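You operate a simulated robot arm through the tools that you are given. There is no shell and no other tool. Be economical: measure what you need, move in short steps, check, and stop when the job is done.

The job below is to be done with a simulated robot arm. You get a single attempt, and the scene is never put back.

## Task
Put two of the silver standoffs from the brown table on top of the brown flat carton. Put the purple plug on the black table away on the top of the orange bench. Turn the blower dial to 3. Take the pink bag and put it on the white table. Put the white board from the counter of the extractor rack on the green tray there. Put the green board marked "C" from the top of the orange bench on the front left corner of the long grey table and the green board marked "B" on the beige table. The order is free. Set down upright: pink bag.

It is judged by the outcome, as a careful person would: the job done as asked, and still so three seconds after it is handed in. It fails if anything else is knocked over, pushed out of place, dropped, spilled or broken.

## Robot
A 7-joint arm with a two-finger parallel gripper on a trunk, on a base that drives. Base frame: it is fixed to the floor where the robot stands at the start and does not move with it; the origin is under the middle of the robot, x ahead of it, y to its left, z up. Lengths are in mm, angles in rad, forces in N, time in s.
With the tool pointing down near the work surface it reaches from about 100 to 660 mm from the robot's upright axis, wherever it stands. Its first joint turns from -2.496 to 2.496 rad. Places, roughly: beige table [2400, -4400, 800]; blower dial [1300, -1500, 1000]; flat carton [500, 0, 750]; front left corner of the long grey table (47x15 cm [-1220, -3520, 820]; green board [0, -3750, 750]; green tray [2000, -3250, 1000]; pink bag (13x5x8 cm) [1300, -1800, 800]; purple plug (3x2x3 cm) [900, -700, 800]; silver standoff (2x2x3 cm) [600, -300, 800]; top of the orange bench [-400, -3000, 800]; white board (8x6x4 cm) [1800, -3000, 900]; white table [500, -5300, 800]. Payload 3 kg.
The tool frame sits at the grasp point between the pads (the TCP): z along the fingers, y along the line on which they close. The tips reach 30 mm beyond it. Largest opening 110 mm; finger width 20, thickness 10; the body of the gripper, 48 by 112 mm, starts 55 mm behind the TCP.
Orientation is told as [roll, pitch, yaw] about the base's x, y, z axes, in that order, counted from this pose: with the fingers straight down and closing along the base's y, the tool's x points along the base's -x, its y along +y and its z along -z.

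## Interface
- The arm moves only by the tool jog_arm. Its argument "deltas" is a list of rows, each a list of 6 numbers: the shift along the tool's x, y, z in mm, then the turn, a rotation vector about the tool's x, y, z in rad. In form: [[x, y, z, ax, ay, az], ...]. A call has 1 to 20 rows; each row is the pose to reach, as a shift and turn from the pose commanded when the call began, along the tool's axes at that moment. "jaw" is the finger opening in mm, from 0 to 110, set as the call begins (left out, the last holds). Rows are played at 5 a second. More than 50 mm and 0.15 rad between two rows, or a gripper value outside its range, and nothing of the call is played. A pose out of reach is approached as far as the arm can. The call stops where the force on the tool passes 40 N (or 10 N more than at its start, if that is more) or the arm is blocked; 0.2 s more then pass. Each finger travels about 108 mm/s and halts on what it meets, pressing with about 26 N; the grip force reading is that of the motor and also rises with nothing between the fingers. The clock runs only during rows and for 0.2 s after the last one: add rows that repeat a pose to give the fingers time. The reply holds the time, the measured pose of the TCP, the force on the tool along the base axes, the opening and the grip force, in the units named above and with some noise, with the torque about the TCP (base axes, N m) and any sound that the robot's microphone picked up.
- Cameras (640 x 400 px; columns grow to the right, rows downward): "scene" is now at [135.5, -44.7, 1726.5]; the picture's right is [-0.61, -0.80, -0.00], its down [-0.66, 0.50, -0.57] and it looks along [0.45, -0.34, -0.82] (base axes); focal length 289 px, centre (320, 200). "wrist" rides on the gripper at [72, 17, -103] in the tool frame; the picture's right is [-0.23, 0.97, 0.00], its down [-0.76, -0.18, -0.62] and it looks along [-0.61, -0.14, 0.78] (tool axes); focal length 222 px, centre (320, 200). There is no depth. A picture from a camera that has moved, and an enlarged one, comes with that camera's place and axes in the base frame and with its lens.
- get_image(camera): a new picture of that camera. No time passes.
- slide_trunk(by): slides the trunk up (or, below 0, down) by that many mm; the arm and the scene camera ride with it, the base frame stays. It gives what a move gives, with no picture.
- steer(legs): drives the robot by 1 to 6 legs, each [ahead, left, turn to the left] in mm, mm and rad, along the robot's own axes; the way and the turn of a leg run together, so that a leg with both is an arc; at most 1500 mm and 3.142 rad a leg. The arm and the cameras ride along, it lands a little off, and it stops where it bumps. It gives what a move gives.
- aim_head(pan, tilt): turns the head with the scene camera to pan (to the left, within 1.501 rad either way) and tilt (down, from -0.506 to 1.204), counted from straight ahead of the robot. It gives what a move gives.
- inspect(camera, box): a new picture of the part [left, top, right, bottom] of that camera's present view, enlarged. No time passes.
- job_done(): hands the job in; it is judged then, once.

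Work in short steps. Places have to be worked out from the pictures, the camera data and where the tool is seen: move nearer, look again, correct. Check each grasp and each placing, and mend what went wrong. You have 217 turns and 210 pictures in all, those below and enlarged ones among them. Open the gripper and draw the arm clear of the work before you hand the job in, unless the task says otherwise.

The tools are called after ">>>" by a JSON object that holds its "name" and its "arguments". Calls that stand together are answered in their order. jog_arm: Moves the arm, as the interface text tells. Its arguments: {"type":"object","properties":{"deltas":{"type":"array","items":{"type":"array","items":{"type":"number"}}},"jaw":{"type":"number"}},"required":["deltas"]} The other tools are called the same way: slide_trunk (by) slides the trunk up or down; steer (legs) drives the base; aim_head (pan, tilt) turns the head that bears the scene camera; get_image (camera) takes a picture; inspect (camera, box) takes an enlarged picture of a part of a camera's view; job_done () hands the job in.

At the start:

```text
time: 0.0
position: [446.1, -444.8, 1039.9]
tool_rot: [0.001, 0.002, 0.001]
contact_force: [-0.4, -0.7, -0.1]
torque: [0.0, -0.03, 0.05]
width: 110.0
grip_force: 0.1
trunk travel left (down, up): [-860.0, 30.0]
robot x, y, heading: [0.8, -2.3, -0.005]
head pan, tilt: [-0.651, 0.969]
```

scene: 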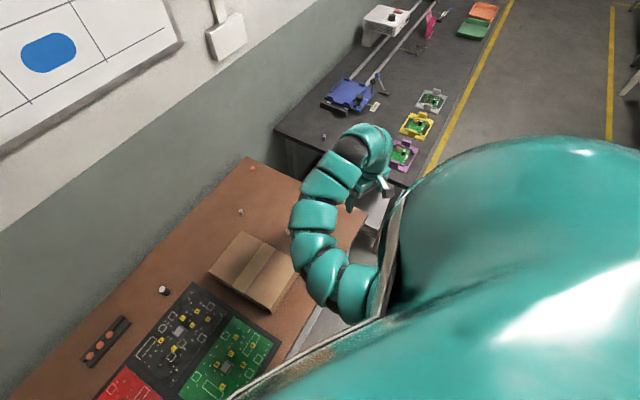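
wrist: 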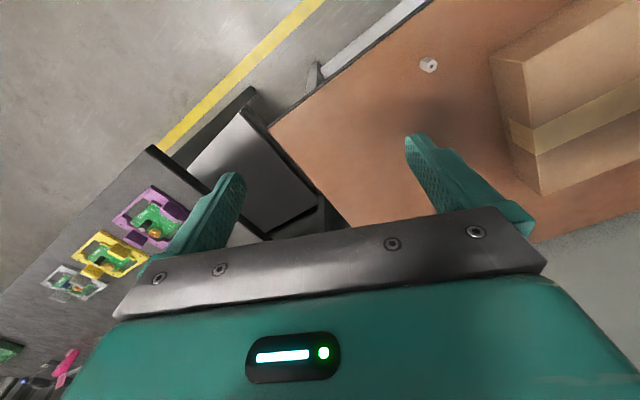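

I'll start by enlarging the scene view to locate standoffs, the carton and the plug.

>>> {"name": "inspect", "arguments": {"camera": "scene", "box": [140, 140, 340, 320]}}

>>> {"name": "inspect", "arguments": {"camera": "scene", "box": [260, 0, 520, 180]}}

>>> {"name": "inspect", "arguments": {"camera": "wrist", "box": [380, 20, 500, 120]}}

```text
2.22 times, centred on (240, 230) of scene
camera zoom: at [135.5, -44.7, 1726.5], right [-0.61, -0.8, 0.0], down [-0.66, 0.5, -0.57], along [0.45, -0.34, -0.82], focal length 641 px, centre (498, 133)
```

zoom: 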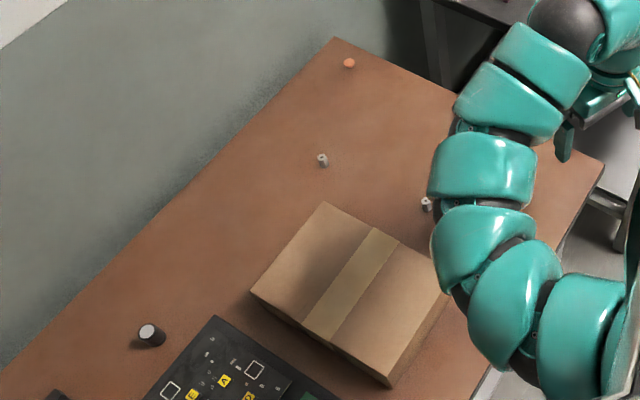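

```text
2.22 times, centred on (390, 90) of scene
camera zoom: at [135.5, -44.7, 1726.5], right [-0.61, -0.8, 0.0], down [-0.66, 0.5, -0.57], along [0.45, -0.34, -0.82], focal length 641 px, centre (164, 444)
```

zoom: 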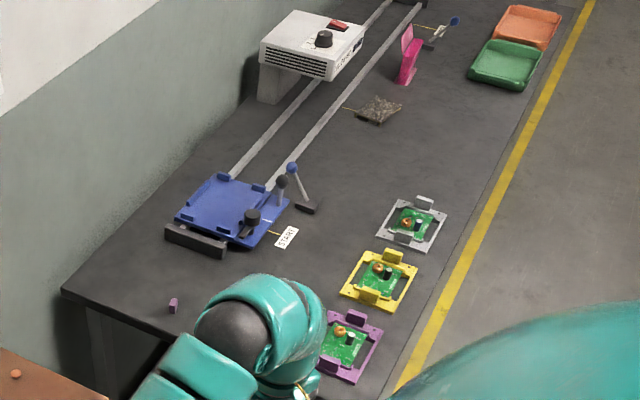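

```text
4.00 times, centred on (440, 70) of wrist
camera zoom: at [374.0, -429.7, 1143.9], right [0.23, 0.97, 0.0], down [0.76, -0.18, 0.62], along [0.61, -0.14, -0.78], focal length 888 px, centre (-160, 720)
```

zoom: 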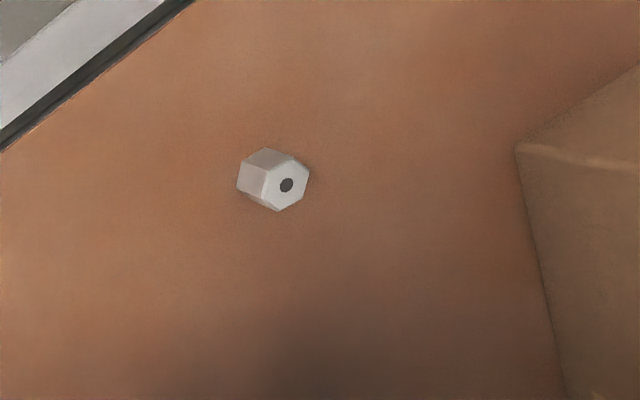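

Carton's top sits near z≈743. A standoff sits near (475,-255) on the table; I'll move above it and look again.

>>> {"name": "jog_arm", "arguments": {"deltas": [[-10, 45, 20, 0, 0, 0], [-20, 90, 50, 0, 0, 0], [-25, 135, 80, 0, 0, 0], [-30, 185, 110, 0, 0, 0]], "jaw": 60}}

>>> {"name": "get_image", "arguments": {"camera": "wrist"}}

>>> {"name": "get_image", "arguments": {"camera": "scene"}}

```text
refused: row 1 steps farther than a row can; nothing moved
```

```text
204 pictures are left
camera wrist: at [374.0, -429.7, 1143.9], right [0.23, 0.97, 0.0], down [0.76, -0.18, 0.62], along [0.61, -0.14, -0.78], focal length 222 px, centre (320, 200)
```

wrist: 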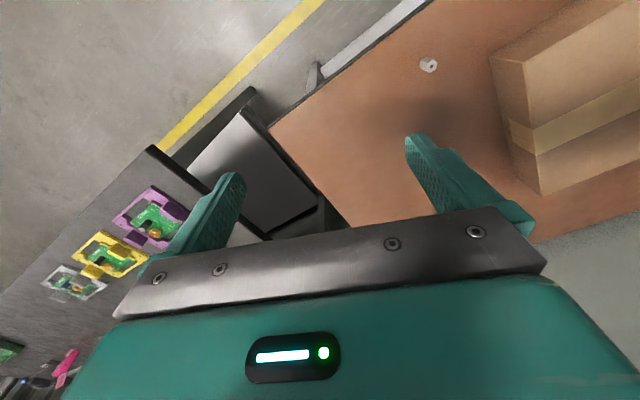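

```text
203 pictures are left
camera scene: at [135.5, -44.7, 1726.5], right [-0.61, -0.8, 0.0], down [-0.66, 0.5, -0.57], along [0.45, -0.34, -0.82], focal length 289 px, centre (320, 200)
```

scene: 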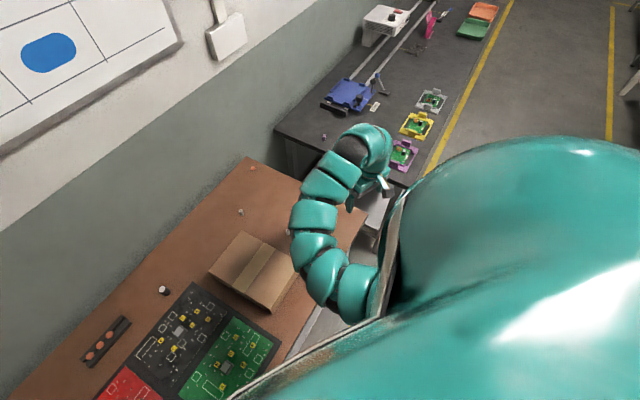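

Step size was slightly too long; repeating with smaller rows.

>>> {"name": "jog_arm", "arguments": {"deltas": [[-6, 40, 10, 0, 0, 0], [-12, 80, 30, 0, 0, 0], [-18, 120, 50, 0, 0, 0], [-25, 155, 75, 0, 0, 0], [-30, 185, 105, 0, 0, 0], [-30, 185, 140, 0, 0, 0], [-30, 185, 140, 0, 0, 0]], "jaw": 60}}

>>> {"name": "get_image", "arguments": {"camera": "wrist"}}

```text
time: 1.6
position: [476.3, -262.6, 903.6]
tool_rot: [0.001, -0.001, 0.0]
contact_force: [-0.1, 0.2, 0.3]
torque: [-0.03, 0.03, 0.02]
width: 60.0
grip_force: 0.1
trunk travel left (down, up): [-860.0, 30.0]
robot x, y, heading: [-1.7, 0.2, -0.001]
head pan, tilt: [-0.651, 0.969]
```

```text
202 pictures are left
camera wrist: at [404.1, -245.2, 1007.2], right [0.23, 0.97, 0.0], down [0.76, -0.18, 0.62], along [0.61, -0.14, -0.78], focal length 222 px, centre (320, 200)
```

wrist: 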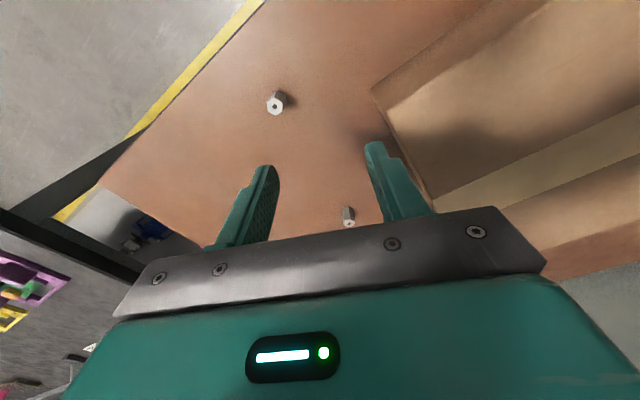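

Standoff A triangulates to about (452,-297), z≈795. I'll zoom in to judge table height and the carton edges.

>>> {"name": "inspect", "arguments": {"camera": "wrist", "box": [240, 40, 480, 240]}}

```text
2.00 times, centred on (360, 140) of wrist
camera zoom: at [404.1, -245.2, 1007.2], right [0.23, 0.97, 0.0], down [0.76, -0.18, 0.62], along [0.61, -0.14, -0.78], focal length 444 px, centre (240, 320)
```

zoom: 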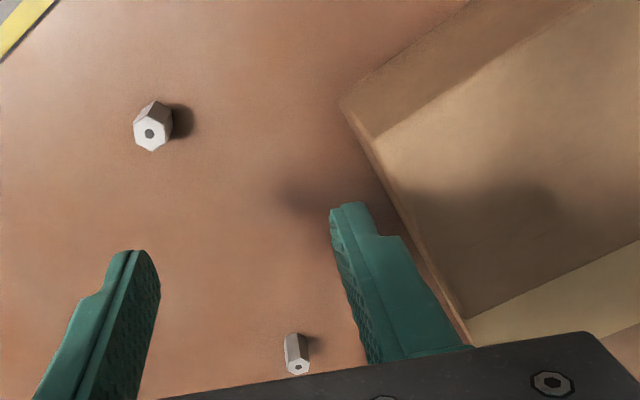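

Standoff top is at z≈804, table ≈775, carton top ≈830. I'll centre above the standoff and descend partway, then check.

>>> {"name": "jog_arm", "arguments": {"deltas": [[24, -33.5, 0, 0, 0, 0], [24, -33.5, 35, 0, 0, 0], [24, -33.5, 50, 0, 0, 0], [24, -33.5, 50, 0, 0, 0]]}}

>>> {"name": "inspect", "arguments": {"camera": "wrist", "box": [200, 40, 440, 240]}}

```text
time: 2.6
position: [453.6, -295.7, 851.6]
tool_rot: [-0.001, -0.001, 0.001]
contact_force: [0.1, 0.0, 0.5]
torque: [-0.03, -0.04, 0.01]
width: 60.2
grip_force: 0.1
trunk travel left (down, up): [-860.0, 30.0]
robot x, y, heading: [-1.4, -0.3, -0.001]
head pan, tilt: [-0.651, 0.969]
```

```text
2.00 times, centred on (320, 140) of wrist
camera zoom: at [381.0, -279.3, 956.5], right [0.23, 0.97, 0.0], down [0.76, -0.18, 0.62], along [0.61, -0.14, -0.78], focal length 444 px, centre (320, 320)
```

zoom: 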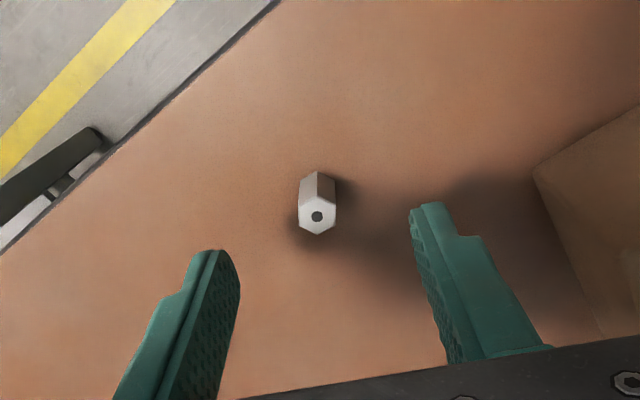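

Well centred. Descend to z≈810 and close.

>>> {"name": "jog_arm", "arguments": {"deltas": [[2, 0, 25, 0, 0, 0], [2, 0, 42, 0, 0, 0], [2, 0, 42, 0, 0, 0]]}}

>>> {"name": "jog_arm", "arguments": {"deltas": [[0, 0, 0, 0, 0, 0], [0, 0, 0, 0, 0, 0], [0, 0, 0, 0, 0, 0]], "jaw": 5}}

```text
time: 3.4
position: [450.6, -294.6, 809.9]
tool_rot: [0.0, -0.001, -0.002]
contact_force: [-1.3, -0.8, 11.5]
torque: [0.4, 0.13, -0.04]
width: 59.6
grip_force: 0.1
trunk travel left (down, up): [-860.0, 30.0]
robot x, y, heading: [-1.4, 0.8, -0.002]
head pan, tilt: [-0.651, 0.969]
```

```text
time: 4.2
position: [450.7, -295.2, 810.3]
tool_rot: [0.0, -0.003, 0.0]
contact_force: [0.7, 3.8, 16.8]
torque: [0.17, 0.09, -0.05]
width: 12.5
grip_force: 26.3
trunk travel left (down, up): [-860.0, 30.0]
robot x, y, heading: [1.0, -1.2, 0.001]
head pan, tilt: [-0.651, 0.969]
```

Gripped (12.5 mm). Lift and carry to over the carton at (500,-120).

>>> {"name": "jog_arm", "arguments": {"deltas": [[0, 0, -45, 0, 0, 0], [0, 0, -90, 0, 0, 0], [-15, 45, -90, 0, 0, 0], [-30, 90, -90, 0, 0, 0], [-40, 135, -90, 0, 0, 0], [-50, 175, -90, 0, 0, 0], [-50, 175, -55, 0, 0, 0], [-50, 175, -55, 0, 0, 0]]}}

>>> {"name": "get_image", "arguments": {"camera": "wrist"}}

```text
time: 5.8
position: [503.4, -115.9, 879.5]
tool_rot: [0.002, -0.01, -0.006]
contact_force: [-11.7, 1.0, 36.2]
torque: [-0.04, 0.81, 0.03]
width: 12.7
grip_force: 25.6
trunk travel left (down, up): [-860.0, 30.0]
robot x, y, heading: [2.5, -0.8, -0.003]
head pan, tilt: [-0.651, 0.969]
stopped in row 7: the force on the tool passed its limit at 115 N (the readings are from after the stop); the commanded pose is now the measured one
```

```text
199 pictures are left
camera wrist: at [430.0, -100.7, 982.9], right [0.23, 0.97, 0.0], down [0.75, -0.18, 0.63], along [0.61, -0.14, -0.78], focal length 222 px, centre (320, 200)
```

wrist: 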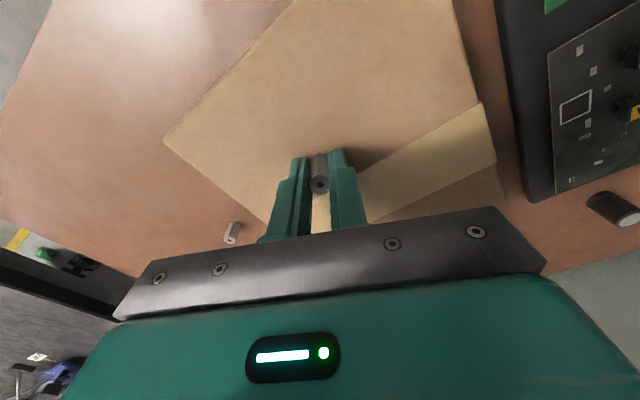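

It touched the carton earlier than expected (top ≈850). Ease pressure and release.

>>> {"name": "jog_arm", "arguments": {"deltas": [[0, 0, -1.5, 0, 0, 0], [0, 0, -1.5, 0, 0, 0]]}}

>>> {"name": "jog_arm", "arguments": {"deltas": [[0, 0, 0, 0, 0, 0], [0, 0, 0, 0, 0, 0]], "jaw": 40}}

>>> {"name": "jog_arm", "arguments": {"deltas": [[0, 0, -20, 0, 0, 0], [0, 0, -60, 0, 0, 0], [0, 0, -60, 0, 0, 0]]}}

>>> {"name": "get_image", "arguments": {"camera": "wrist"}}

```text
time: 6.4
position: [503.7, -116.3, 880.2]
tool_rot: [0.0, -0.009, -0.005]
contact_force: [1.4, -7.0, 14.9]
torque: [-0.27, 0.14, -0.01]
width: 12.7
grip_force: 26.3
trunk travel left (down, up): [-860.0, 30.0]
robot x, y, heading: [0.6, 1.5, 0.002]
head pan, tilt: [-0.651, 0.969]
```

```text
time: 7.0
position: [502.9, -113.2, 880.0]
tool_rot: [0.002, -0.008, 0.0]
contact_force: [-0.3, 7.5, 17.0]
torque: [-0.02, 0.17, 0.06]
width: 36.1
grip_force: 0.1
trunk travel left (down, up): [-860.0, 30.0]
robot x, y, heading: [0.1, 1.6, 0.003]
head pan, tilt: [-0.651, 0.969]
```

```text
time: 7.8
position: [503.1, -114.5, 938.0]
tool_rot: [0.003, -0.009, -0.004]
contact_force: [0.7, -0.1, 0.0]
torque: [0.01, 0.01, 0.0]
width: 39.8
grip_force: 0.0
trunk travel left (down, up): [-860.0, 30.0]
robot x, y, heading: [0.8, -1.3, -0.003]
head pan, tilt: [-0.651, 0.969]
```

```text
198 pictures are left
camera wrist: at [431.1, -98.9, 1041.2], right [0.23, 0.97, 0.0], down [0.76, -0.18, 0.63], along [0.61, -0.14, -0.78], focal length 222 px, centre (320, 200)
```

wrist: 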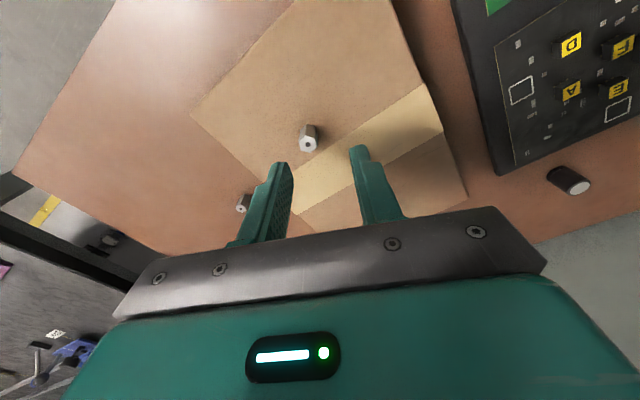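

Standoff A stands on the carton. Next standoff B near (597,-246); move above it and look.

>>> {"name": "jog_arm", "arguments": {"deltas": [[-25, -35, 0, 0, 0, 0], [-50, -70, 0, 0, 0, 0], [-75, -105, 0, 0, 0, 0], [-94, -132, 0, 0, 0, 0], [-94, -132, 45, 0, 0, 0], [-94, -132, 80, 0, 0, 0], [-94, -132, 80, 0, 0, 0]], "jaw": 60}}

>>> {"name": "inspect", "arguments": {"camera": "wrist", "box": [200, 40, 440, 240]}}

```text
time: 9.4
position: [597.8, -246.3, 859.2]
tool_rot: [0.002, -0.009, -0.004]
contact_force: [-1.3, 0.0, 0.1]
torque: [0.02, 0.0, 0.02]
width: 60.0
grip_force: 0.0
trunk travel left (down, up): [-860.0, 30.0]
robot x, y, heading: [1.1, 0.2, -0.001]
head pan, tilt: [-0.651, 0.969]
```

```text
2.00 times, centred on (320, 140) of wrist
camera zoom: at [524.7, -230.2, 962.8], right [0.23, 0.97, 0.0], down [0.76, -0.18, 0.63], along [0.61, -0.14, -0.78], focal length 444 px, centre (320, 320)
```

zoom: 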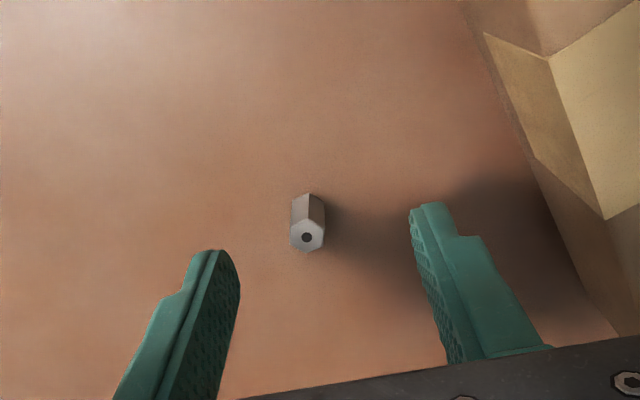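

Offset about +8 mm x, −6 mm y. Correct, descend to z≈813, close.

>>> {"name": "jog_arm", "arguments": {"deltas": [[-8, -6.5, 0, 0, 0, 0], [-8, -6.5, 25, 0, 0, 0], [-8, -6.5, 45, 0, 0, 0], [-8, -6.5, 45, 0, 0, 0]]}}

>>> {"name": "jog_arm", "arguments": {"deltas": [[0, 0, 0, 0, 0, 0], [0, 0, 0, 0, 0, 0], [0, 0, 0, 0, 0, 0]], "jaw": 5}}

```text
time: 10.4
position: [606.0, -256.4, 815.1]
tool_rot: [0.001, -0.005, -0.003]
contact_force: [-0.6, -0.2, 0.0]
torque: [0.0, -0.02, -0.02]
width: 60.0
grip_force: 0.1
trunk travel left (down, up): [-860.0, 30.0]
robot x, y, heading: [0.4, 0.2, -0.002]
head pan, tilt: [-0.651, 0.969]
```

```text
time: 11.2
position: [606.1, -256.0, 815.2]
tool_rot: [0.003, -0.006, -0.003]
contact_force: [0.0, -0.6, 1.0]
torque: [-0.03, 0.0, 0.02]
width: 12.4
grip_force: 26.0
trunk travel left (down, up): [-860.0, 30.0]
robot x, y, heading: [-2.0, 1.1, 0.002]
head pan, tilt: [-0.651, 0.969]
```

Gripped. Carry to (560,-85) above the carton at z≈895.

>>> {"name": "jog_arm", "arguments": {"deltas": [[0, 0, -45, 0, 0, 0], [0, 0, -90, 0, 0, 0], [0, 0, -105, 0, 0, 0], [12, 45, -105, 0, 0, 0], [24, 90, -105, 0, 0, 0], [36, 135, -105, 0, 0, 0], [46, 171, -105, 0, 0, 0], [46, 171, -78, 0, 0, 0], [46, 171, -78, 0, 0, 0]]}}

>>> {"name": "jog_arm", "arguments": {"deltas": [[0, 0, 2, 0, 0, 0], [0, 0, 4, 0, 0, 0], [0, 0, 6, 0, 0, 0], [0, 0, 7, 0, 0, 0], [0, 0, 7, 0, 0, 0]]}}

```text
time: 13.2
position: [560.1, -84.4, 893.8]
tool_rot: [0.002, -0.008, -0.003]
contact_force: [1.3, 0.0, -0.4]
torque: [0.0, 0.0, 0.01]
width: 12.6
grip_force: 25.8
trunk travel left (down, up): [-860.0, 30.0]
robot x, y, heading: [-2.1, 1.7, 0.001]
head pan, tilt: [-0.651, 0.969]
```

```text
time: 14.4
position: [560.2, -84.4, 885.4]
tool_rot: [0.003, -0.007, -0.004]
contact_force: [1.3, -0.9, 0.3]
torque: [0.01, 0.02, 0.0]
width: 12.5
grip_force: 26.1
trunk travel left (down, up): [-860.0, 30.0]
robot x, y, heading: [3.8, -1.7, 0.004]
head pan, tilt: [-0.651, 0.969]
```

No contact yet; continue slowly down.

>>> {"name": "jog_arm", "arguments": {"deltas": [[0, 0, 1, 0, 0, 0], [0, 0, 2, 0, 0, 0], [0, 0, 3, 0, 0, 0], [0, 0, 3, 0, 0, 0]]}}

>>> {"name": "inspect", "arguments": {"camera": "wrist", "box": [240, 100, 400, 230]}}

```text
time: 15.4
position: [559.1, -83.8, 882.9]
tool_rot: [0.003, -0.012, -0.005]
contact_force: [3.4, -5.5, 16.6]
torque: [-0.18, -0.1, 0.03]
width: 12.6
grip_force: 26.3
trunk travel left (down, up): [-860.0, 30.0]
robot x, y, heading: [-0.3, 2.4, -0.0]
head pan, tilt: [-0.651, 0.969]
```

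```text
3.08 times, centred on (320, 165) of wrist
camera zoom: at [486.5, -67.9, 986.2], right [0.23, 0.97, 0.0], down [0.75, -0.18, 0.63], along [0.61, -0.14, -0.78], focal length 684 px, centre (320, 308)
```

zoom: 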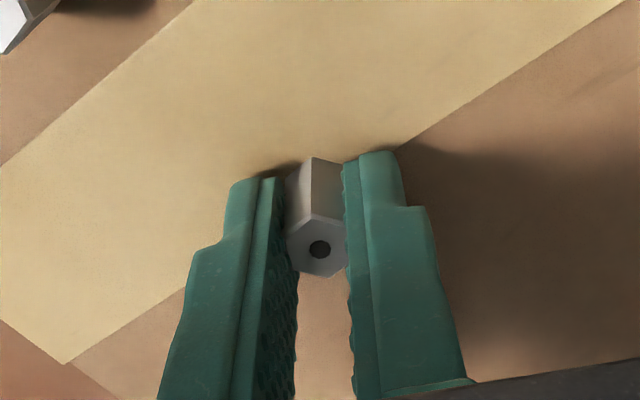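

Contact felt (17 N). Release and rise.

>>> {"name": "jog_arm", "arguments": {"deltas": [[0, 0, -0.5, 0, 0, 0], [0, 0, -0.5, 0, 0, 0], [0, 0, -0.5, 0, 0, 0]], "jaw": 40}}

>>> {"name": "jog_arm", "arguments": {"deltas": [[0, 0, -20, 0, 0, 0], [0, 0, -60, 0, 0, 0], [0, 0, -105, 0, 0, 0], [0, 0, -105, 0, 0, 0]]}}

>>> {"name": "get_image", "arguments": {"camera": "wrist"}}

>>> {"name": "get_image", "arguments": {"camera": "scene"}}

```text
time: 16.2
position: [559.9, -82.4, 883.2]
tool_rot: [0.003, -0.007, -0.004]
contact_force: [-0.3, -0.1, 0.1]
torque: [0.01, 0.02, 0.03]
width: 40.2
grip_force: 0.0
trunk travel left (down, up): [-860.0, 30.0]
robot x, y, heading: [0.2, -0.8, 0.002]
head pan, tilt: [-0.651, 0.969]
```

```text
time: 17.2
position: [560.8, -84.5, 990.9]
tool_rot: [0.002, -0.007, -0.003]
contact_force: [1.2, 1.1, -0.3]
torque: [-0.03, -0.03, 0.0]
width: 40.0
grip_force: 0.1
trunk travel left (down, up): [-860.0, 30.0]
robot x, y, heading: [-1.5, -1.3, -0.0]
head pan, tilt: [-0.651, 0.969]
```

```text
195 pictures are left
camera wrist: at [487.2, -68.8, 1093.3], right [0.23, 0.97, 0.0], down [0.76, -0.18, 0.63], along [0.61, -0.14, -0.78], focal length 222 px, centre (320, 200)
```

wrist: 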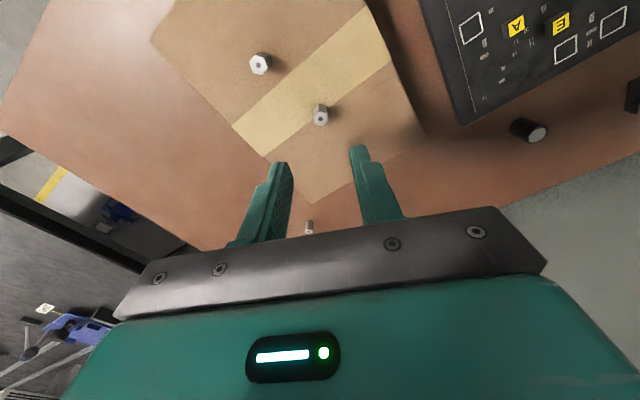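

```text
194 pictures are left
camera scene: at [135.7, -44.7, 1726.5], right [-0.61, -0.8, 0.0], down [-0.66, 0.5, -0.57], along [0.45, -0.34, -0.82], focal length 289 px, centre (320, 200)
```

scene: 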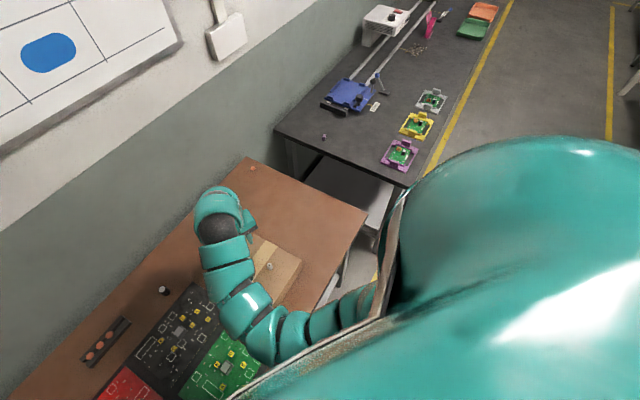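

Both standoffs stand on the carton. Now I survey the aisle to the right before driving toward the black table.

>>> {"name": "aim_head", "arguments": {"pan": -1.1, "tilt": 0.75}}

>>> {"name": "get_image", "arguments": {"camera": "scene"}}

>>> {"name": "aim_head", "arguments": {"pan": -1.3, "tilt": 0.3}}

>>> {"name": "get_image", "arguments": {"camera": "scene"}}

```text
time: 18.1
position: [560.4, -84.2, 990.2]
tool_rot: [0.003, -0.008, -0.003]
contact_force: [0.0, -0.6, 0.3]
torque: [-0.03, 0.0, 0.0]
width: 40.2
grip_force: 0.0
trunk travel left (down, up): [-860.0, 30.0]
robot x, y, heading: [-2.4, -3.7, 0.004]
head pan, tilt: [-1.1, 0.75]
```

```text
193 pictures are left
camera scene: at [116.3, -75.1, 1743.4], right [-0.89, -0.45, 0.0], down [-0.31, 0.61, -0.73], along [0.33, -0.65, -0.68], focal length 289 px, centre (320, 200)
```

scene: 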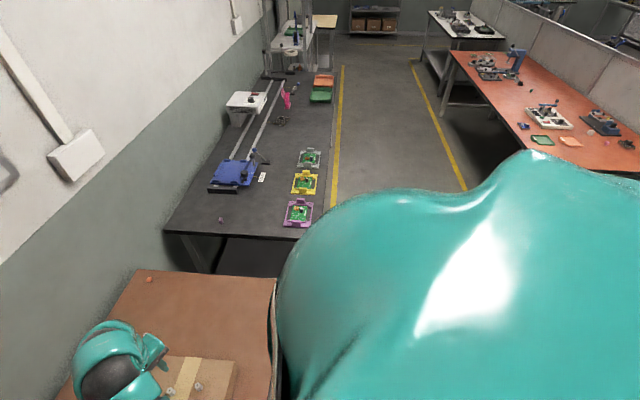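

```text
time: 19.0
position: [559.6, -84.3, 989.9]
tool_rot: [0.003, -0.007, -0.003]
contact_force: [0.1, -0.8, 0.4]
torque: [0.0, 0.01, 0.0]
width: 39.9
grip_force: 0.0
trunk travel left (down, up): [-860.0, 30.0]
robot x, y, heading: [4.4, 1.5, 0.003]
head pan, tilt: [-1.3, 0.3]
```

```text
192 pictures are left
camera scene: at [103.6, -91.2, 1783.7], right [-0.96, -0.27, 0.0], down [-0.08, 0.29, -0.95], along [0.26, -0.92, -0.3], focal length 289 px, centre (320, 200)
```

scene: 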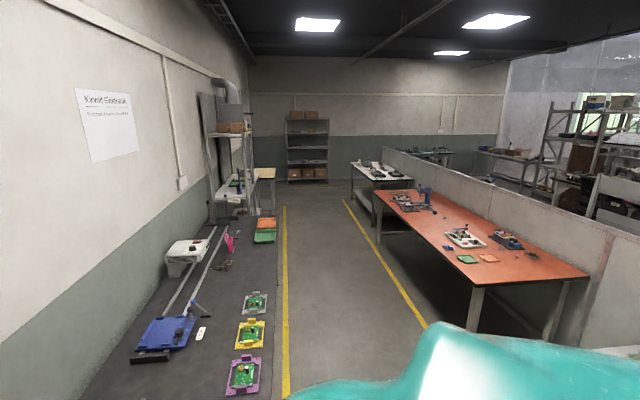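

Aisle is clear. Tuck the arm, turn to face the tables squarely (≈0.4 rad), and slide right along the aisle ~970 mm to face the plug.

>>> {"name": "jog_arm", "arguments": {"deltas": [[45, 0, -15, 0, 0, 0], [90, 0, -30, 0, 0, 0], [135, 0, -45, 0, 0, 0], [180, 0, -60, 0, 0, 0], [180, 0, -60, 0, 0, 0]]}}

>>> {"name": "steer", "arguments": {"legs": [[0, 0, 0.4], [0, -960, 0]]}}

>>> {"name": "aim_head", "arguments": {"pan": 0, "tilt": 0.9}}

>>> {"name": "get_image", "arguments": {"camera": "scene"}}

>>> {"name": "get_image", "arguments": {"camera": "wrist"}}

```text
time: 20.2
position: [432.8, -84.3, 1029.1]
tool_rot: [0.002, -0.008, -0.004]
contact_force: [-0.1, 0.9, 0.1]
torque: [0.04, -0.01, -0.01]
width: 40.0
grip_force: 0.1
out of reach, approached as far as the arm can: row 3, 4, 5
trunk travel left (down, up): [-860.0, 30.0]
robot x, y, heading: [-0.2, 1.1, 0.001]
head pan, tilt: [-1.3, 0.3]
```

```text
time: 25.4
position: [675.2, -528.9, 1030.2]
tool_rot: [0.003, -0.007, 0.557]
contact_force: [-1.0, 0.7, 0.2]
torque: [0.04, 0.0, -0.02]
width: 40.1
grip_force: 0.0
trunk travel left (down, up): [-860.0, 30.0]
robot x, y, heading: [261.8, -692.1, 0.554]
head pan, tilt: [-1.3, 0.3]
stopped in leg 2: the robot was blocked; the commanded pose is now the measured one
```

```text
time: 26.9
position: [676.4, -529.9, 1029.2]
tool_rot: [0.004, -0.006, 0.558]
contact_force: [-0.3, -0.4, 1.1]
torque: [0.02, -0.06, -0.01]
width: 39.9
grip_force: 0.0
trunk travel left (down, up): [-860.0, 30.0]
robot x, y, heading: [265.3, -687.9, 0.555]
head pan, tilt: [0.0, 0.901]
```

```text
191 pictures are left
camera scene: at [394.7, -608.0, 1731.6], right [0.53, -0.85, 0.0], down [-0.67, -0.41, -0.62], along [0.53, 0.33, -0.78], focal length 289 px, centre (320, 200)
```

scene: 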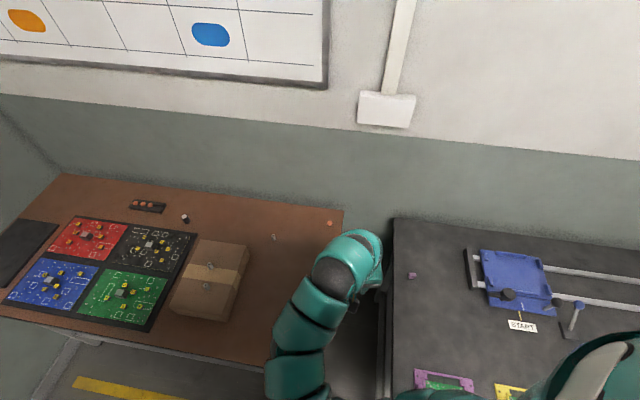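

```text
190 pictures are left
camera wrist: at [606.0, -555.8, 1132.7], right [-0.32, 0.95, 0.0], down [0.74, 0.25, 0.63], along [0.59, 0.21, -0.78], focal length 222 px, centre (320, 200)
```

wrist: 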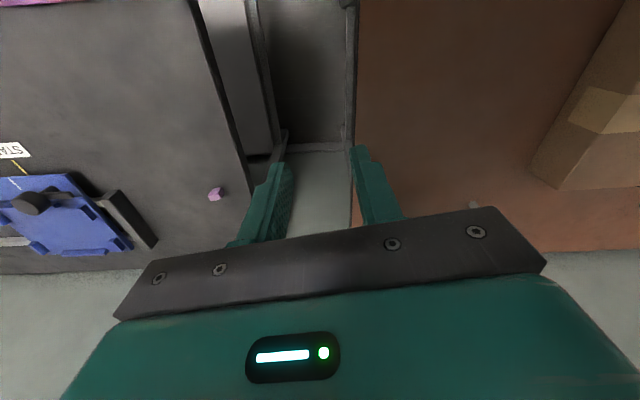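

The base bumped near the black table corner and now sits at (264,-690), yaw 0.555. The plug is at about (908,-656), distance ~645 mm, just within reach. I'll extend the arm toward it and look.

>>> {"name": "jog_arm", "arguments": {"deltas": [[-20, -40, 0, 0, 0, 0], [-40, -80, 10, 0, 0, 0], [-60, -120, 25, 0, 0, 0], [-80, -160, 40, 0, 0, 0], [-98, -191, 60, 0, 0, 0], [-98, -191, 80, 0, 0, 0]]}}

>>> {"name": "get_image", "arguments": {"camera": "wrist"}}

```text
time: 28.3
position: [860.2, -642.9, 950.1]
tool_rot: [0.003, -0.006, 0.555]
contact_force: [0.0, 0.0, 0.3]
torque: [0.0, 0.0, 0.03]
width: 40.1
grip_force: 0.0
trunk travel left (down, up): [-860.0, 30.0]
robot x, y, heading: [261.9, -688.0, 0.558]
head pan, tilt: [0.0, 0.901]
```

```text
189 pictures are left
camera wrist: at [790.0, -667.9, 1052.1], right [-0.32, 0.95, 0.0], down [0.74, 0.25, 0.63], along [0.59, 0.2, -0.78], focal length 222 px, centre (320, 200)
```

wrist: 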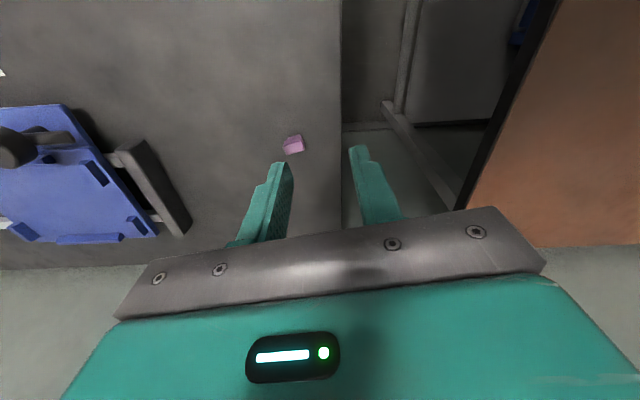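

>>> {"name": "inspect", "arguments": {"camera": "wrist", "box": [253, 105, 333, 185]}}

```text
5.00 times, centred on (293, 145) of wrist
camera zoom: at [790.0, -667.9, 1052.1], right [-0.32, 0.95, 0.0], down [0.74, 0.25, 0.63], along [0.59, 0.2, -0.78], focal length 1111 px, centre (455, 475)
```

zoom: 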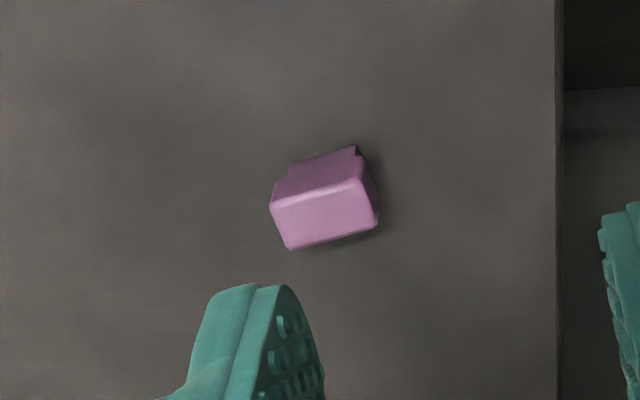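

Plug seen upright, its 24 mm width lies along my closing direction. Move over it (911,-660), descend partway, verify.

>>> {"name": "jog_arm", "arguments": {"deltas": [[-17, -21, 0, 0, 0, 0], [-34, -41, 10, 0, 0, 0], [-34, -41, 50, 0, 0, 0.04], [-34, -41, 85, 0, 0, 0.04], [-34, -41, 85, 0, 0, 0.04]], "jaw": 60}}

>>> {"name": "inspect", "arguments": {"camera": "wrist", "box": [200, 40, 440, 240]}}

```text
time: 29.5
position: [911.4, -656.4, 865.0]
tool_rot: [0.004, -0.007, 0.518]
contact_force: [0.0, 0.9, -0.3]
torque: [-0.03, -0.01, 0.02]
width: 59.9
grip_force: 0.0
trunk travel left (down, up): [-860.0, 30.0]
robot x, y, heading: [262.2, -686.6, 0.556]
head pan, tilt: [0.0, 0.901]
```

```text
2.00 times, centred on (320, 140) of wrist
camera zoom: at [839.6, -679.3, 968.2], right [-0.28, 0.96, 0.0], down [0.75, 0.22, 0.63], along [0.6, 0.18, -0.78], focal length 444 px, centre (320, 320)
```

zoom: 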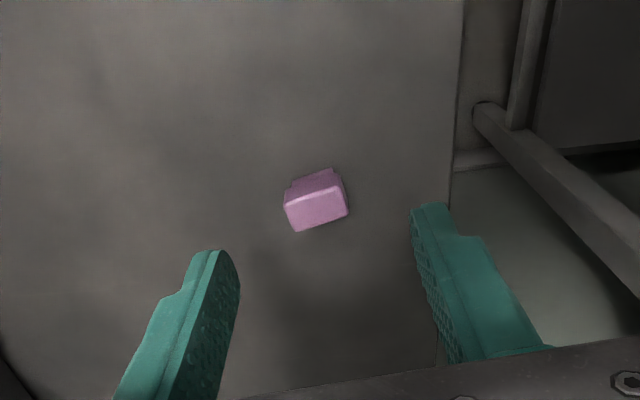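

Well centred; rotate −0.145 and descend to ~828, then creep.

>>> {"name": "jog_arm", "arguments": {"deltas": [[0, 0, 0, 0, 0, -0.07], [0, 0, 15, 0, 0, -0.145], [0, 0, 37, 0, 0, -0.145], [0, 0, 37, 0, 0, -0.145]]}}

>>> {"name": "inspect", "arguments": {"camera": "wrist", "box": [200, 40, 440, 240]}}

```text
time: 30.5
position: [914.2, -653.1, 826.5]
tool_rot: [0.002, -0.009, 0.662]
contact_force: [-0.1, -0.4, 0.7]
torque: [0.0, 0.01, 0.0]
width: 60.0
grip_force: 0.0
trunk travel left (down, up): [-860.0, 30.0]
robot x, y, heading: [262.2, -691.0, 0.557]
head pan, tilt: [0.0, 0.901]
```

```text
2.00 times, centred on (320, 140) of wrist
camera zoom: at [845.6, -686.8, 929.6], right [-0.42, 0.91, 0.0], down [0.71, 0.32, 0.63], along [0.57, 0.27, -0.78], focal length 444 px, centre (320, 320)
```

zoom: 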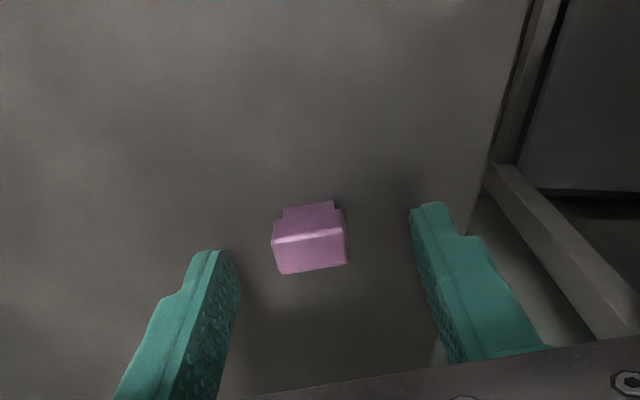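

Slight correction back 4 mm and descend slowly to ~812.

>>> {"name": "jog_arm", "arguments": {"deltas": [[4, -2, 0, 0, 0, 0], [4, -2, 5, 0, 0, 0], [4, -2, 8, 0, 0, 0], [4, -2, 11, 0, 0, 0], [4, -2, 14, 0, 0, 0], [4, -2, 14, 0, 0, 0]]}}

>>> {"name": "inspect", "arguments": {"camera": "wrist", "box": [200, 40, 440, 240]}}

```text
time: 31.9
position: [910.3, -660.5, 813.1]
tool_rot: [0.002, -0.008, 0.662]
contact_force: [-0.5, 0.0, 0.2]
torque: [-0.02, 0.0, -0.01]
width: 60.1
grip_force: 0.0
trunk travel left (down, up): [-860.0, 30.0]
robot x, y, heading: [265.2, -691.3, 0.559]
head pan, tilt: [0.0, 0.901]
```

```text
2.00 times, centred on (320, 140) of wrist
camera zoom: at [843.1, -693.3, 916.7], right [-0.42, 0.91, 0.0], down [0.71, 0.32, 0.63], along [0.57, 0.27, -0.78], focal length 444 px, centre (320, 320)
```

zoom: 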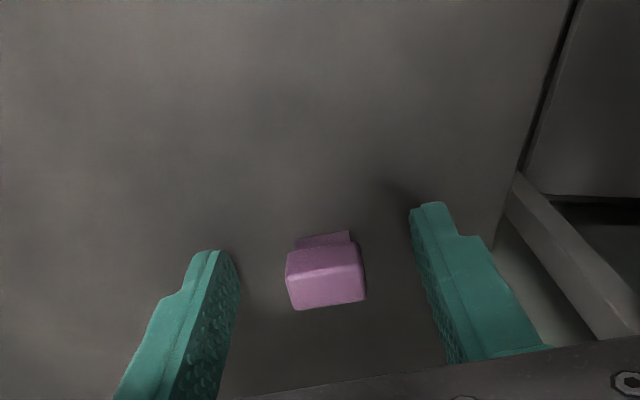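

Plug is between the pads. Close.

>>> {"name": "jog_arm", "arguments": {"deltas": [[0, 0, 0, 0, 0, 0], [0, 0, 0, 0, 0, 0], [0, 0, 0, 0, 0, 0]], "jaw": 10}}

>>> {"name": "jog_arm", "arguments": {"deltas": [[0, 0, -40, 0, 0, 0], [0, 0, -80, 0, 0, 0], [0, 0, -125, 0, 0, 0], [0, 0, -125, 0, 0, 0]]}}

>>> {"name": "inspect", "arguments": {"camera": "wrist", "box": [200, 40, 440, 240]}}

```text
time: 32.7
position: [911.3, -659.9, 813.6]
tool_rot: [0.001, -0.006, 0.662]
contact_force: [-0.2, -0.4, -0.3]
torque: [0.01, -0.01, -0.03]
width: 21.8
grip_force: 25.9
trunk travel left (down, up): [-860.0, 30.0]
robot x, y, heading: [260.3, -691.4, 0.554]
head pan, tilt: [0.0, 0.901]
```

```text
time: 33.7
position: [912.2, -660.2, 939.3]
tool_rot: [0.004, -0.008, 0.661]
contact_force: [0.1, -0.2, 0.4]
torque: [-0.01, 0.03, 0.0]
width: 21.8
grip_force: 26.0
trunk travel left (down, up): [-860.0, 30.0]
robot x, y, heading: [264.2, -691.1, 0.556]
head pan, tilt: [0.0, 0.901]
```

```text
2.00 times, centred on (320, 140) of wrist
camera zoom: at [844.0, -693.6, 1042.2], right [-0.42, 0.91, 0.0], down [0.71, 0.32, 0.63], along [0.57, 0.27, -0.78], focal length 444 px, centre (320, 320)
```

zoom: 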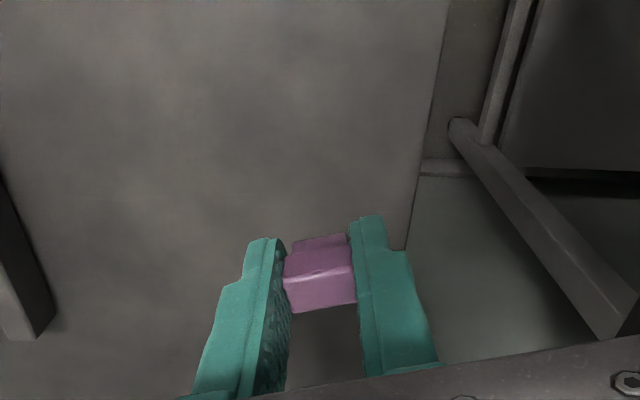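

Plug held. Tuck the arm, back into the aisle, turn to face the orange bench and go along the aisle.

>>> {"name": "jog_arm", "arguments": {"deltas": [[36, 25, -15, 0, 0, 0], [72, 50, -30, 0, 0, 0], [106, 75, -45, 0, 0, 0], [141, 99, -60, 0, 0, 0], [165, 116, -70, 0, 0, 0], [165, 116, -70, 0, 0, 0]]}}

>>> {"name": "steer", "arguments": {"legs": [[-320, 0, 0], [0, 0, 2.985], [0, 1000, 0]]}}

>>> {"name": "aim_head", "arguments": {"pan": 0.4, "tilt": 0.6}}

>>> {"name": "get_image", "arguments": {"camera": "scene"}}

```text
time: 35.1
position: [739.9, -654.4, 992.3]
tool_rot: [0.001, -0.005, 0.662]
contact_force: [0.2, 0.6, 0.1]
torque: [-0.01, -0.01, 0.0]
width: 22.0
grip_force: 25.9
out of reach, approached as far as the arm can: row 4, 5, 6
trunk travel left (down, up): [-860.0, 30.0]
robot x, y, heading: [264.7, -688.8, 0.56]
head pan, tilt: [0.0, 0.901]
```

```text
time: 49.0
position: [-167.9, -1779.0, 992.9]
tool_rot: [0.002, -0.005, -2.708]
contact_force: [0.2, -0.1, -0.3]
torque: [-0.01, 0.03, 0.0]
width: 21.8
grip_force: 25.7
trunk travel left (down, up): [-860.0, 30.0]
robot x, y, heading: [303.6, -1853.4, -2.814]
head pan, tilt: [0.0, 0.901]
```

```text
time: 49.9
position: [-167.7, -1779.0, 990.8]
tool_rot: [0.001, -0.006, -2.707]
contact_force: [0.2, 0.0, -0.1]
torque: [-0.01, 0.0, -0.01]
width: 21.8
grip_force: 26.7
trunk travel left (down, up): [-860.0, 30.0]
robot x, y, heading: [305.5, -1854.1, -2.811]
head pan, tilt: [0.4, 0.6]
```

```text
183 pictures are left
camera scene: at [161.5, -1938.5, 1756.3], right [-0.67, 0.75, 0.0], down [0.42, 0.38, -0.82], along [-0.62, -0.55, -0.57], focal length 289 px, centre (320, 200)
```

scene: 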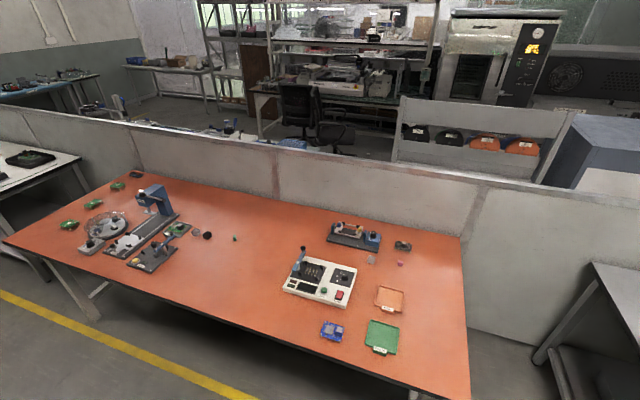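

Bench is clear in its middle front. I'll move to face the spot (n,l)=(-1235,2480), i.e. about (-170,-2765).

>>> {"name": "steer", "arguments": {"legs": [[0, 0, 0.07], [0, 655, 0], [300, 0, 0]]}}

>>> {"name": "aim_head", "arguments": {"pan": 0.3, "tilt": 0.8}}

>>> {"name": "get_image", "arguments": {"camera": "scene"}}

>>> {"name": "get_image", "arguments": {"camera": "wrist"}}

```text
time: 55.7
position: [-177.1, -2557.5, 991.7]
tool_rot: [0.002, -0.004, -2.614]
contact_force: [0.1, -0.5, -0.3]
torque: [0.04, -0.01, 0.0]
width: 21.9
grip_force: 25.8
trunk travel left (down, up): [-860.0, 30.0]
robot x, y, heading: [304.6, -2587.2, -2.722]
head pan, tilt: [0.4, 0.6]
```

```text
time: 56.4
position: [-176.8, -2557.1, 992.4]
tool_rot: [0.001, -0.006, -2.616]
contact_force: [-0.8, 0.1, -0.1]
torque: [-0.01, -0.02, -0.01]
width: 21.7
grip_force: 26.1
trunk travel left (down, up): [-860.0, 30.0]
robot x, y, heading: [296.2, -2587.1, -2.72]
head pan, tilt: [0.3, 0.799]
```

```text
182 pictures are left
camera scene: at [165.4, -2673.1, 1739.5], right [-0.66, 0.75, 0.0], down [0.54, 0.47, -0.7], along [-0.52, -0.46, -0.72], focal length 289 px, centre (320, 200)
```

scene: 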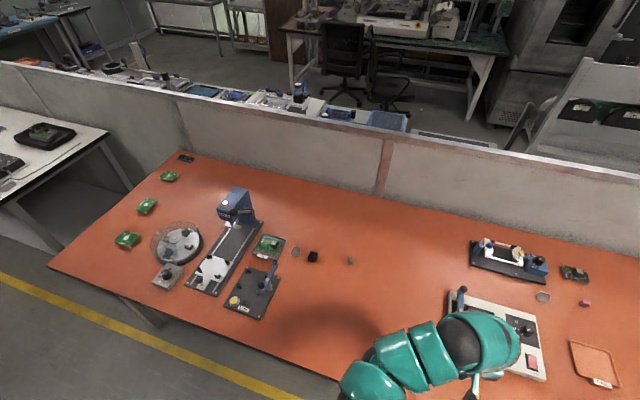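

```text
181 pictures are left
camera wrist: at [-105.1, -2535.1, 1094.7], right [0.29, -0.96, 0.0], down [-0.75, -0.23, 0.63], along [-0.6, -0.19, -0.78], focal length 222 px, centre (320, 200)
```

wrist: 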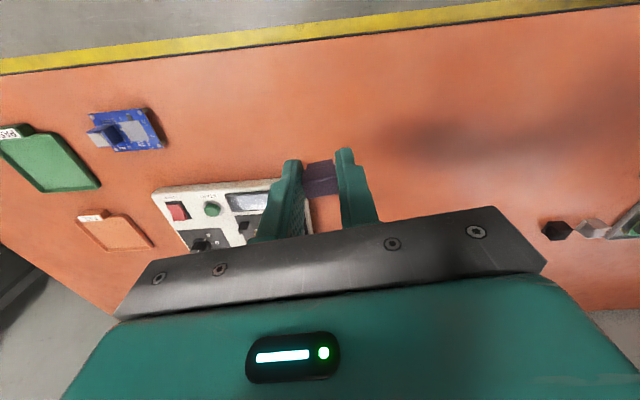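

The spot under the gripper is free orange surface. Shift slightly and descend, then creep to contact.

>>> {"name": "jog_arm", "arguments": {"deltas": [[-15, 30, 20, 0, 0, 0], [-30, 60, 40, 0, 0, 0], [-30, 60, 85, 0, 0, 0], [-30, 60, 130, 0, 0, 0], [-30, 60, 160, 0, 0, 0], [-30, 60, 160, 0, 0, 0]]}}

>>> {"name": "inspect", "arguments": {"camera": "wrist", "box": [200, 40, 440, 240]}}

```text
time: 57.8
position: [-175.8, -2623.3, 831.9]
tool_rot: [0.002, -0.004, -2.615]
contact_force: [-0.5, -0.4, 1.0]
torque: [-0.01, 0.0, 0.0]
width: 21.8
grip_force: 26.0
trunk travel left (down, up): [-860.0, 30.0]
robot x, y, heading: [301.1, -2589.8, -2.717]
head pan, tilt: [0.3, 0.799]
```

```text
2.00 times, centred on (320, 140) of wrist
camera zoom: at [-103.5, -2603.9, 935.4], right [0.29, -0.96, 0.0], down [-0.75, -0.23, 0.63], along [-0.6, -0.19, -0.78], focal length 444 px, centre (320, 320)
```

zoom: 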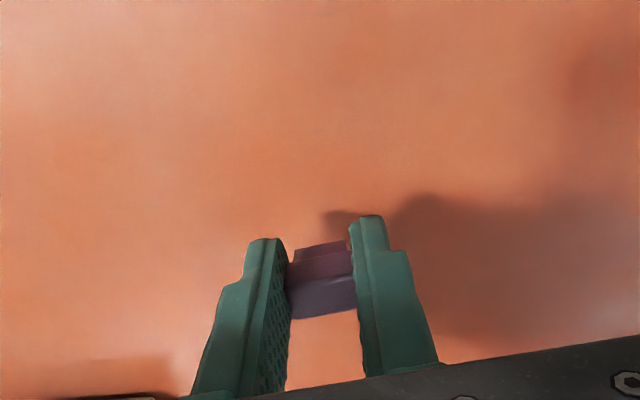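

Near the surface. Creep down in 2 mm steps.

>>> {"name": "jog_arm", "arguments": {"deltas": [[0, 0, 3, 0, 0, 0], [0, 0, 6, 0, 0, 0], [0, 0, 8, 0, 0, 0], [0, 0, 10, 0, 0, 0], [0, 0, 12, 0, 0, 0], [0, 0, 14, 0, 0, 0], [0, 0, 16, 0, 0, 0], [0, 0, 16, 0, 0, 0]]}}

```text
time: 59.6
position: [-174.2, -2623.7, 815.7]
tool_rot: [0.004, -0.005, -2.614]
contact_force: [-0.4, -0.1, -0.3]
torque: [0.04, 0.03, -0.01]
width: 21.9
grip_force: 25.8
trunk travel left (down, up): [-860.0, 30.0]
robot x, y, heading: [303.1, -2584.9, -2.723]
head pan, tilt: [0.3, 0.799]
```

>>> {"name": "jog_arm", "arguments": {"deltas": [[0, 0, 1, 0, 0, 0], [0, 0, 2, 0, 0, 0], [0, 0, 3, 0, 0, 0], [0, 0, 4, 0, 0, 0], [0, 0, 4, 0, 0, 0]]}}

>>> {"name": "inspect", "arguments": {"camera": "wrist", "box": [260, 100, 380, 220]}}

```text
time: 60.8
position: [-173.3, -2623.4, 812.2]
tool_rot: [0.002, -0.003, -2.614]
contact_force: [0.2, 0.2, 0.0]
torque: [-0.01, 0.01, 0.01]
width: 21.9
grip_force: 26.1
trunk travel left (down, up): [-860.0, 30.0]
robot x, y, heading: [302.1, -2585.0, -2.718]
head pan, tilt: [0.3, 0.799]
```

```text
3.33 times, centred on (320, 160) of wrist
camera zoom: at [-102.2, -2603.0, 915.4], right [0.29, -0.96, 0.0], down [-0.74, -0.23, 0.63], along [-0.6, -0.19, -0.78], focal length 740 px, centre (320, 333)
```

zoom: 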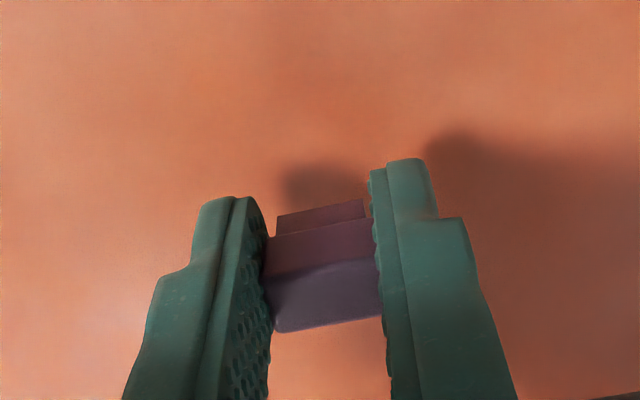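

Shadow still detached; continue creeping.

>>> {"name": "jog_arm", "arguments": {"deltas": [[0, 0, 1, 0, 0, 0], [0, 0, 2, 0, 0, 0], [0, 0, 3, 0, 0, 0], [0, 0, 4, 0, 0, 0], [0, 0, 5, 0, 0, 0], [0, 0, 6, 0, 0, 0], [0, 0, 7, 0, 0, 0], [0, 0, 8, 0, 0, 0], [0, 0, 8, 0, 0, 0]]}}

>>> {"name": "inspect", "arguments": {"camera": "wrist", "box": [260, 100, 380, 220]}}

```text
time: 62.8
position: [-173.6, -2624.7, 803.8]
tool_rot: [0.002, -0.007, -2.615]
contact_force: [1.0, -0.6, 0.0]
torque: [-0.04, 0.0, 0.02]
width: 21.7
grip_force: 25.5
trunk travel left (down, up): [-860.0, 30.0]
robot x, y, heading: [299.6, -2584.7, -2.722]
head pan, tilt: [0.3, 0.799]
```

```text
3.33 times, centred on (320, 160) of wrist
camera zoom: at [-102.0, -2603.5, 907.1], right [0.29, -0.96, 0.0], down [-0.75, -0.23, 0.63], along [-0.6, -0.19, -0.78], focal length 740 px, centre (320, 333)
```

zoom: 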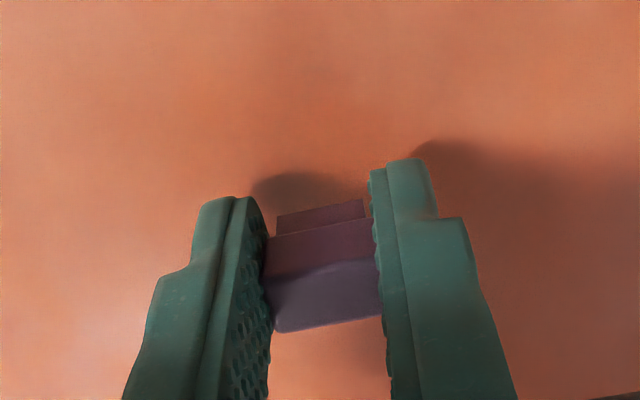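

>>> {"name": "jog_arm", "arguments": {"deltas": [[0, 0, 1.5, 0, 0, 0], [0, 0, 3, 0, 0, 0], [0, 0, 4.5, 0, 0, 0], [0, 0, 6, 0, 0, 0], [0, 0, 7.5, 0, 0, 0], [0, 0, 9, 0, 0, 0], [0, 0, 10, 0, 0, 0], [0, 0, 11, 0, 0, 0], [0, 0, 12, 0, 0, 0], [0, 0, 13, 0, 0, 0], [0, 0, 14, 0, 0, 0], [0, 0, 14, 0, 0, 0]]}}

>>> {"name": "inspect", "arguments": {"camera": "wrist", "box": [260, 100, 380, 220]}}

```text
time: 65.4
position: [-172.9, -2623.7, 791.5]
tool_rot: [0.001, -0.008, -2.614]
contact_force: [-2.1, -1.9, 18.0]
torque: [-0.08, 0.19, -0.02]
width: 21.9
grip_force: 25.5
trunk travel left (down, up): [-860.0, 30.0]
robot x, y, heading: [301.7, -2584.3, -2.723]
head pan, tilt: [0.3, 0.799]
```

```text
3.33 times, centred on (320, 160) of wrist
camera zoom: at [-101.1, -2602.7, 894.3], right [0.29, -0.96, 0.0], down [-0.74, -0.23, 0.63], along [-0.6, -0.19, -0.78], focal length 740 px, centre (320, 333)
```

zoom: 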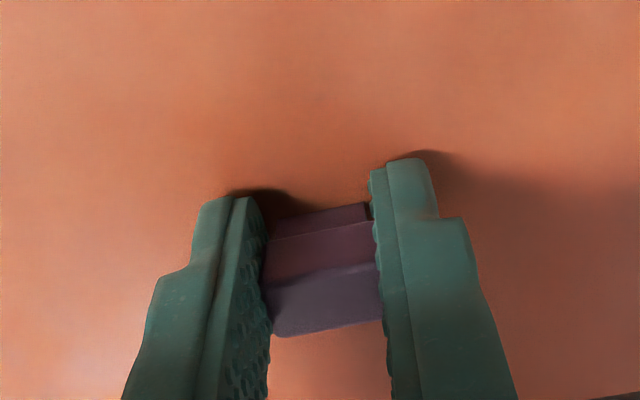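

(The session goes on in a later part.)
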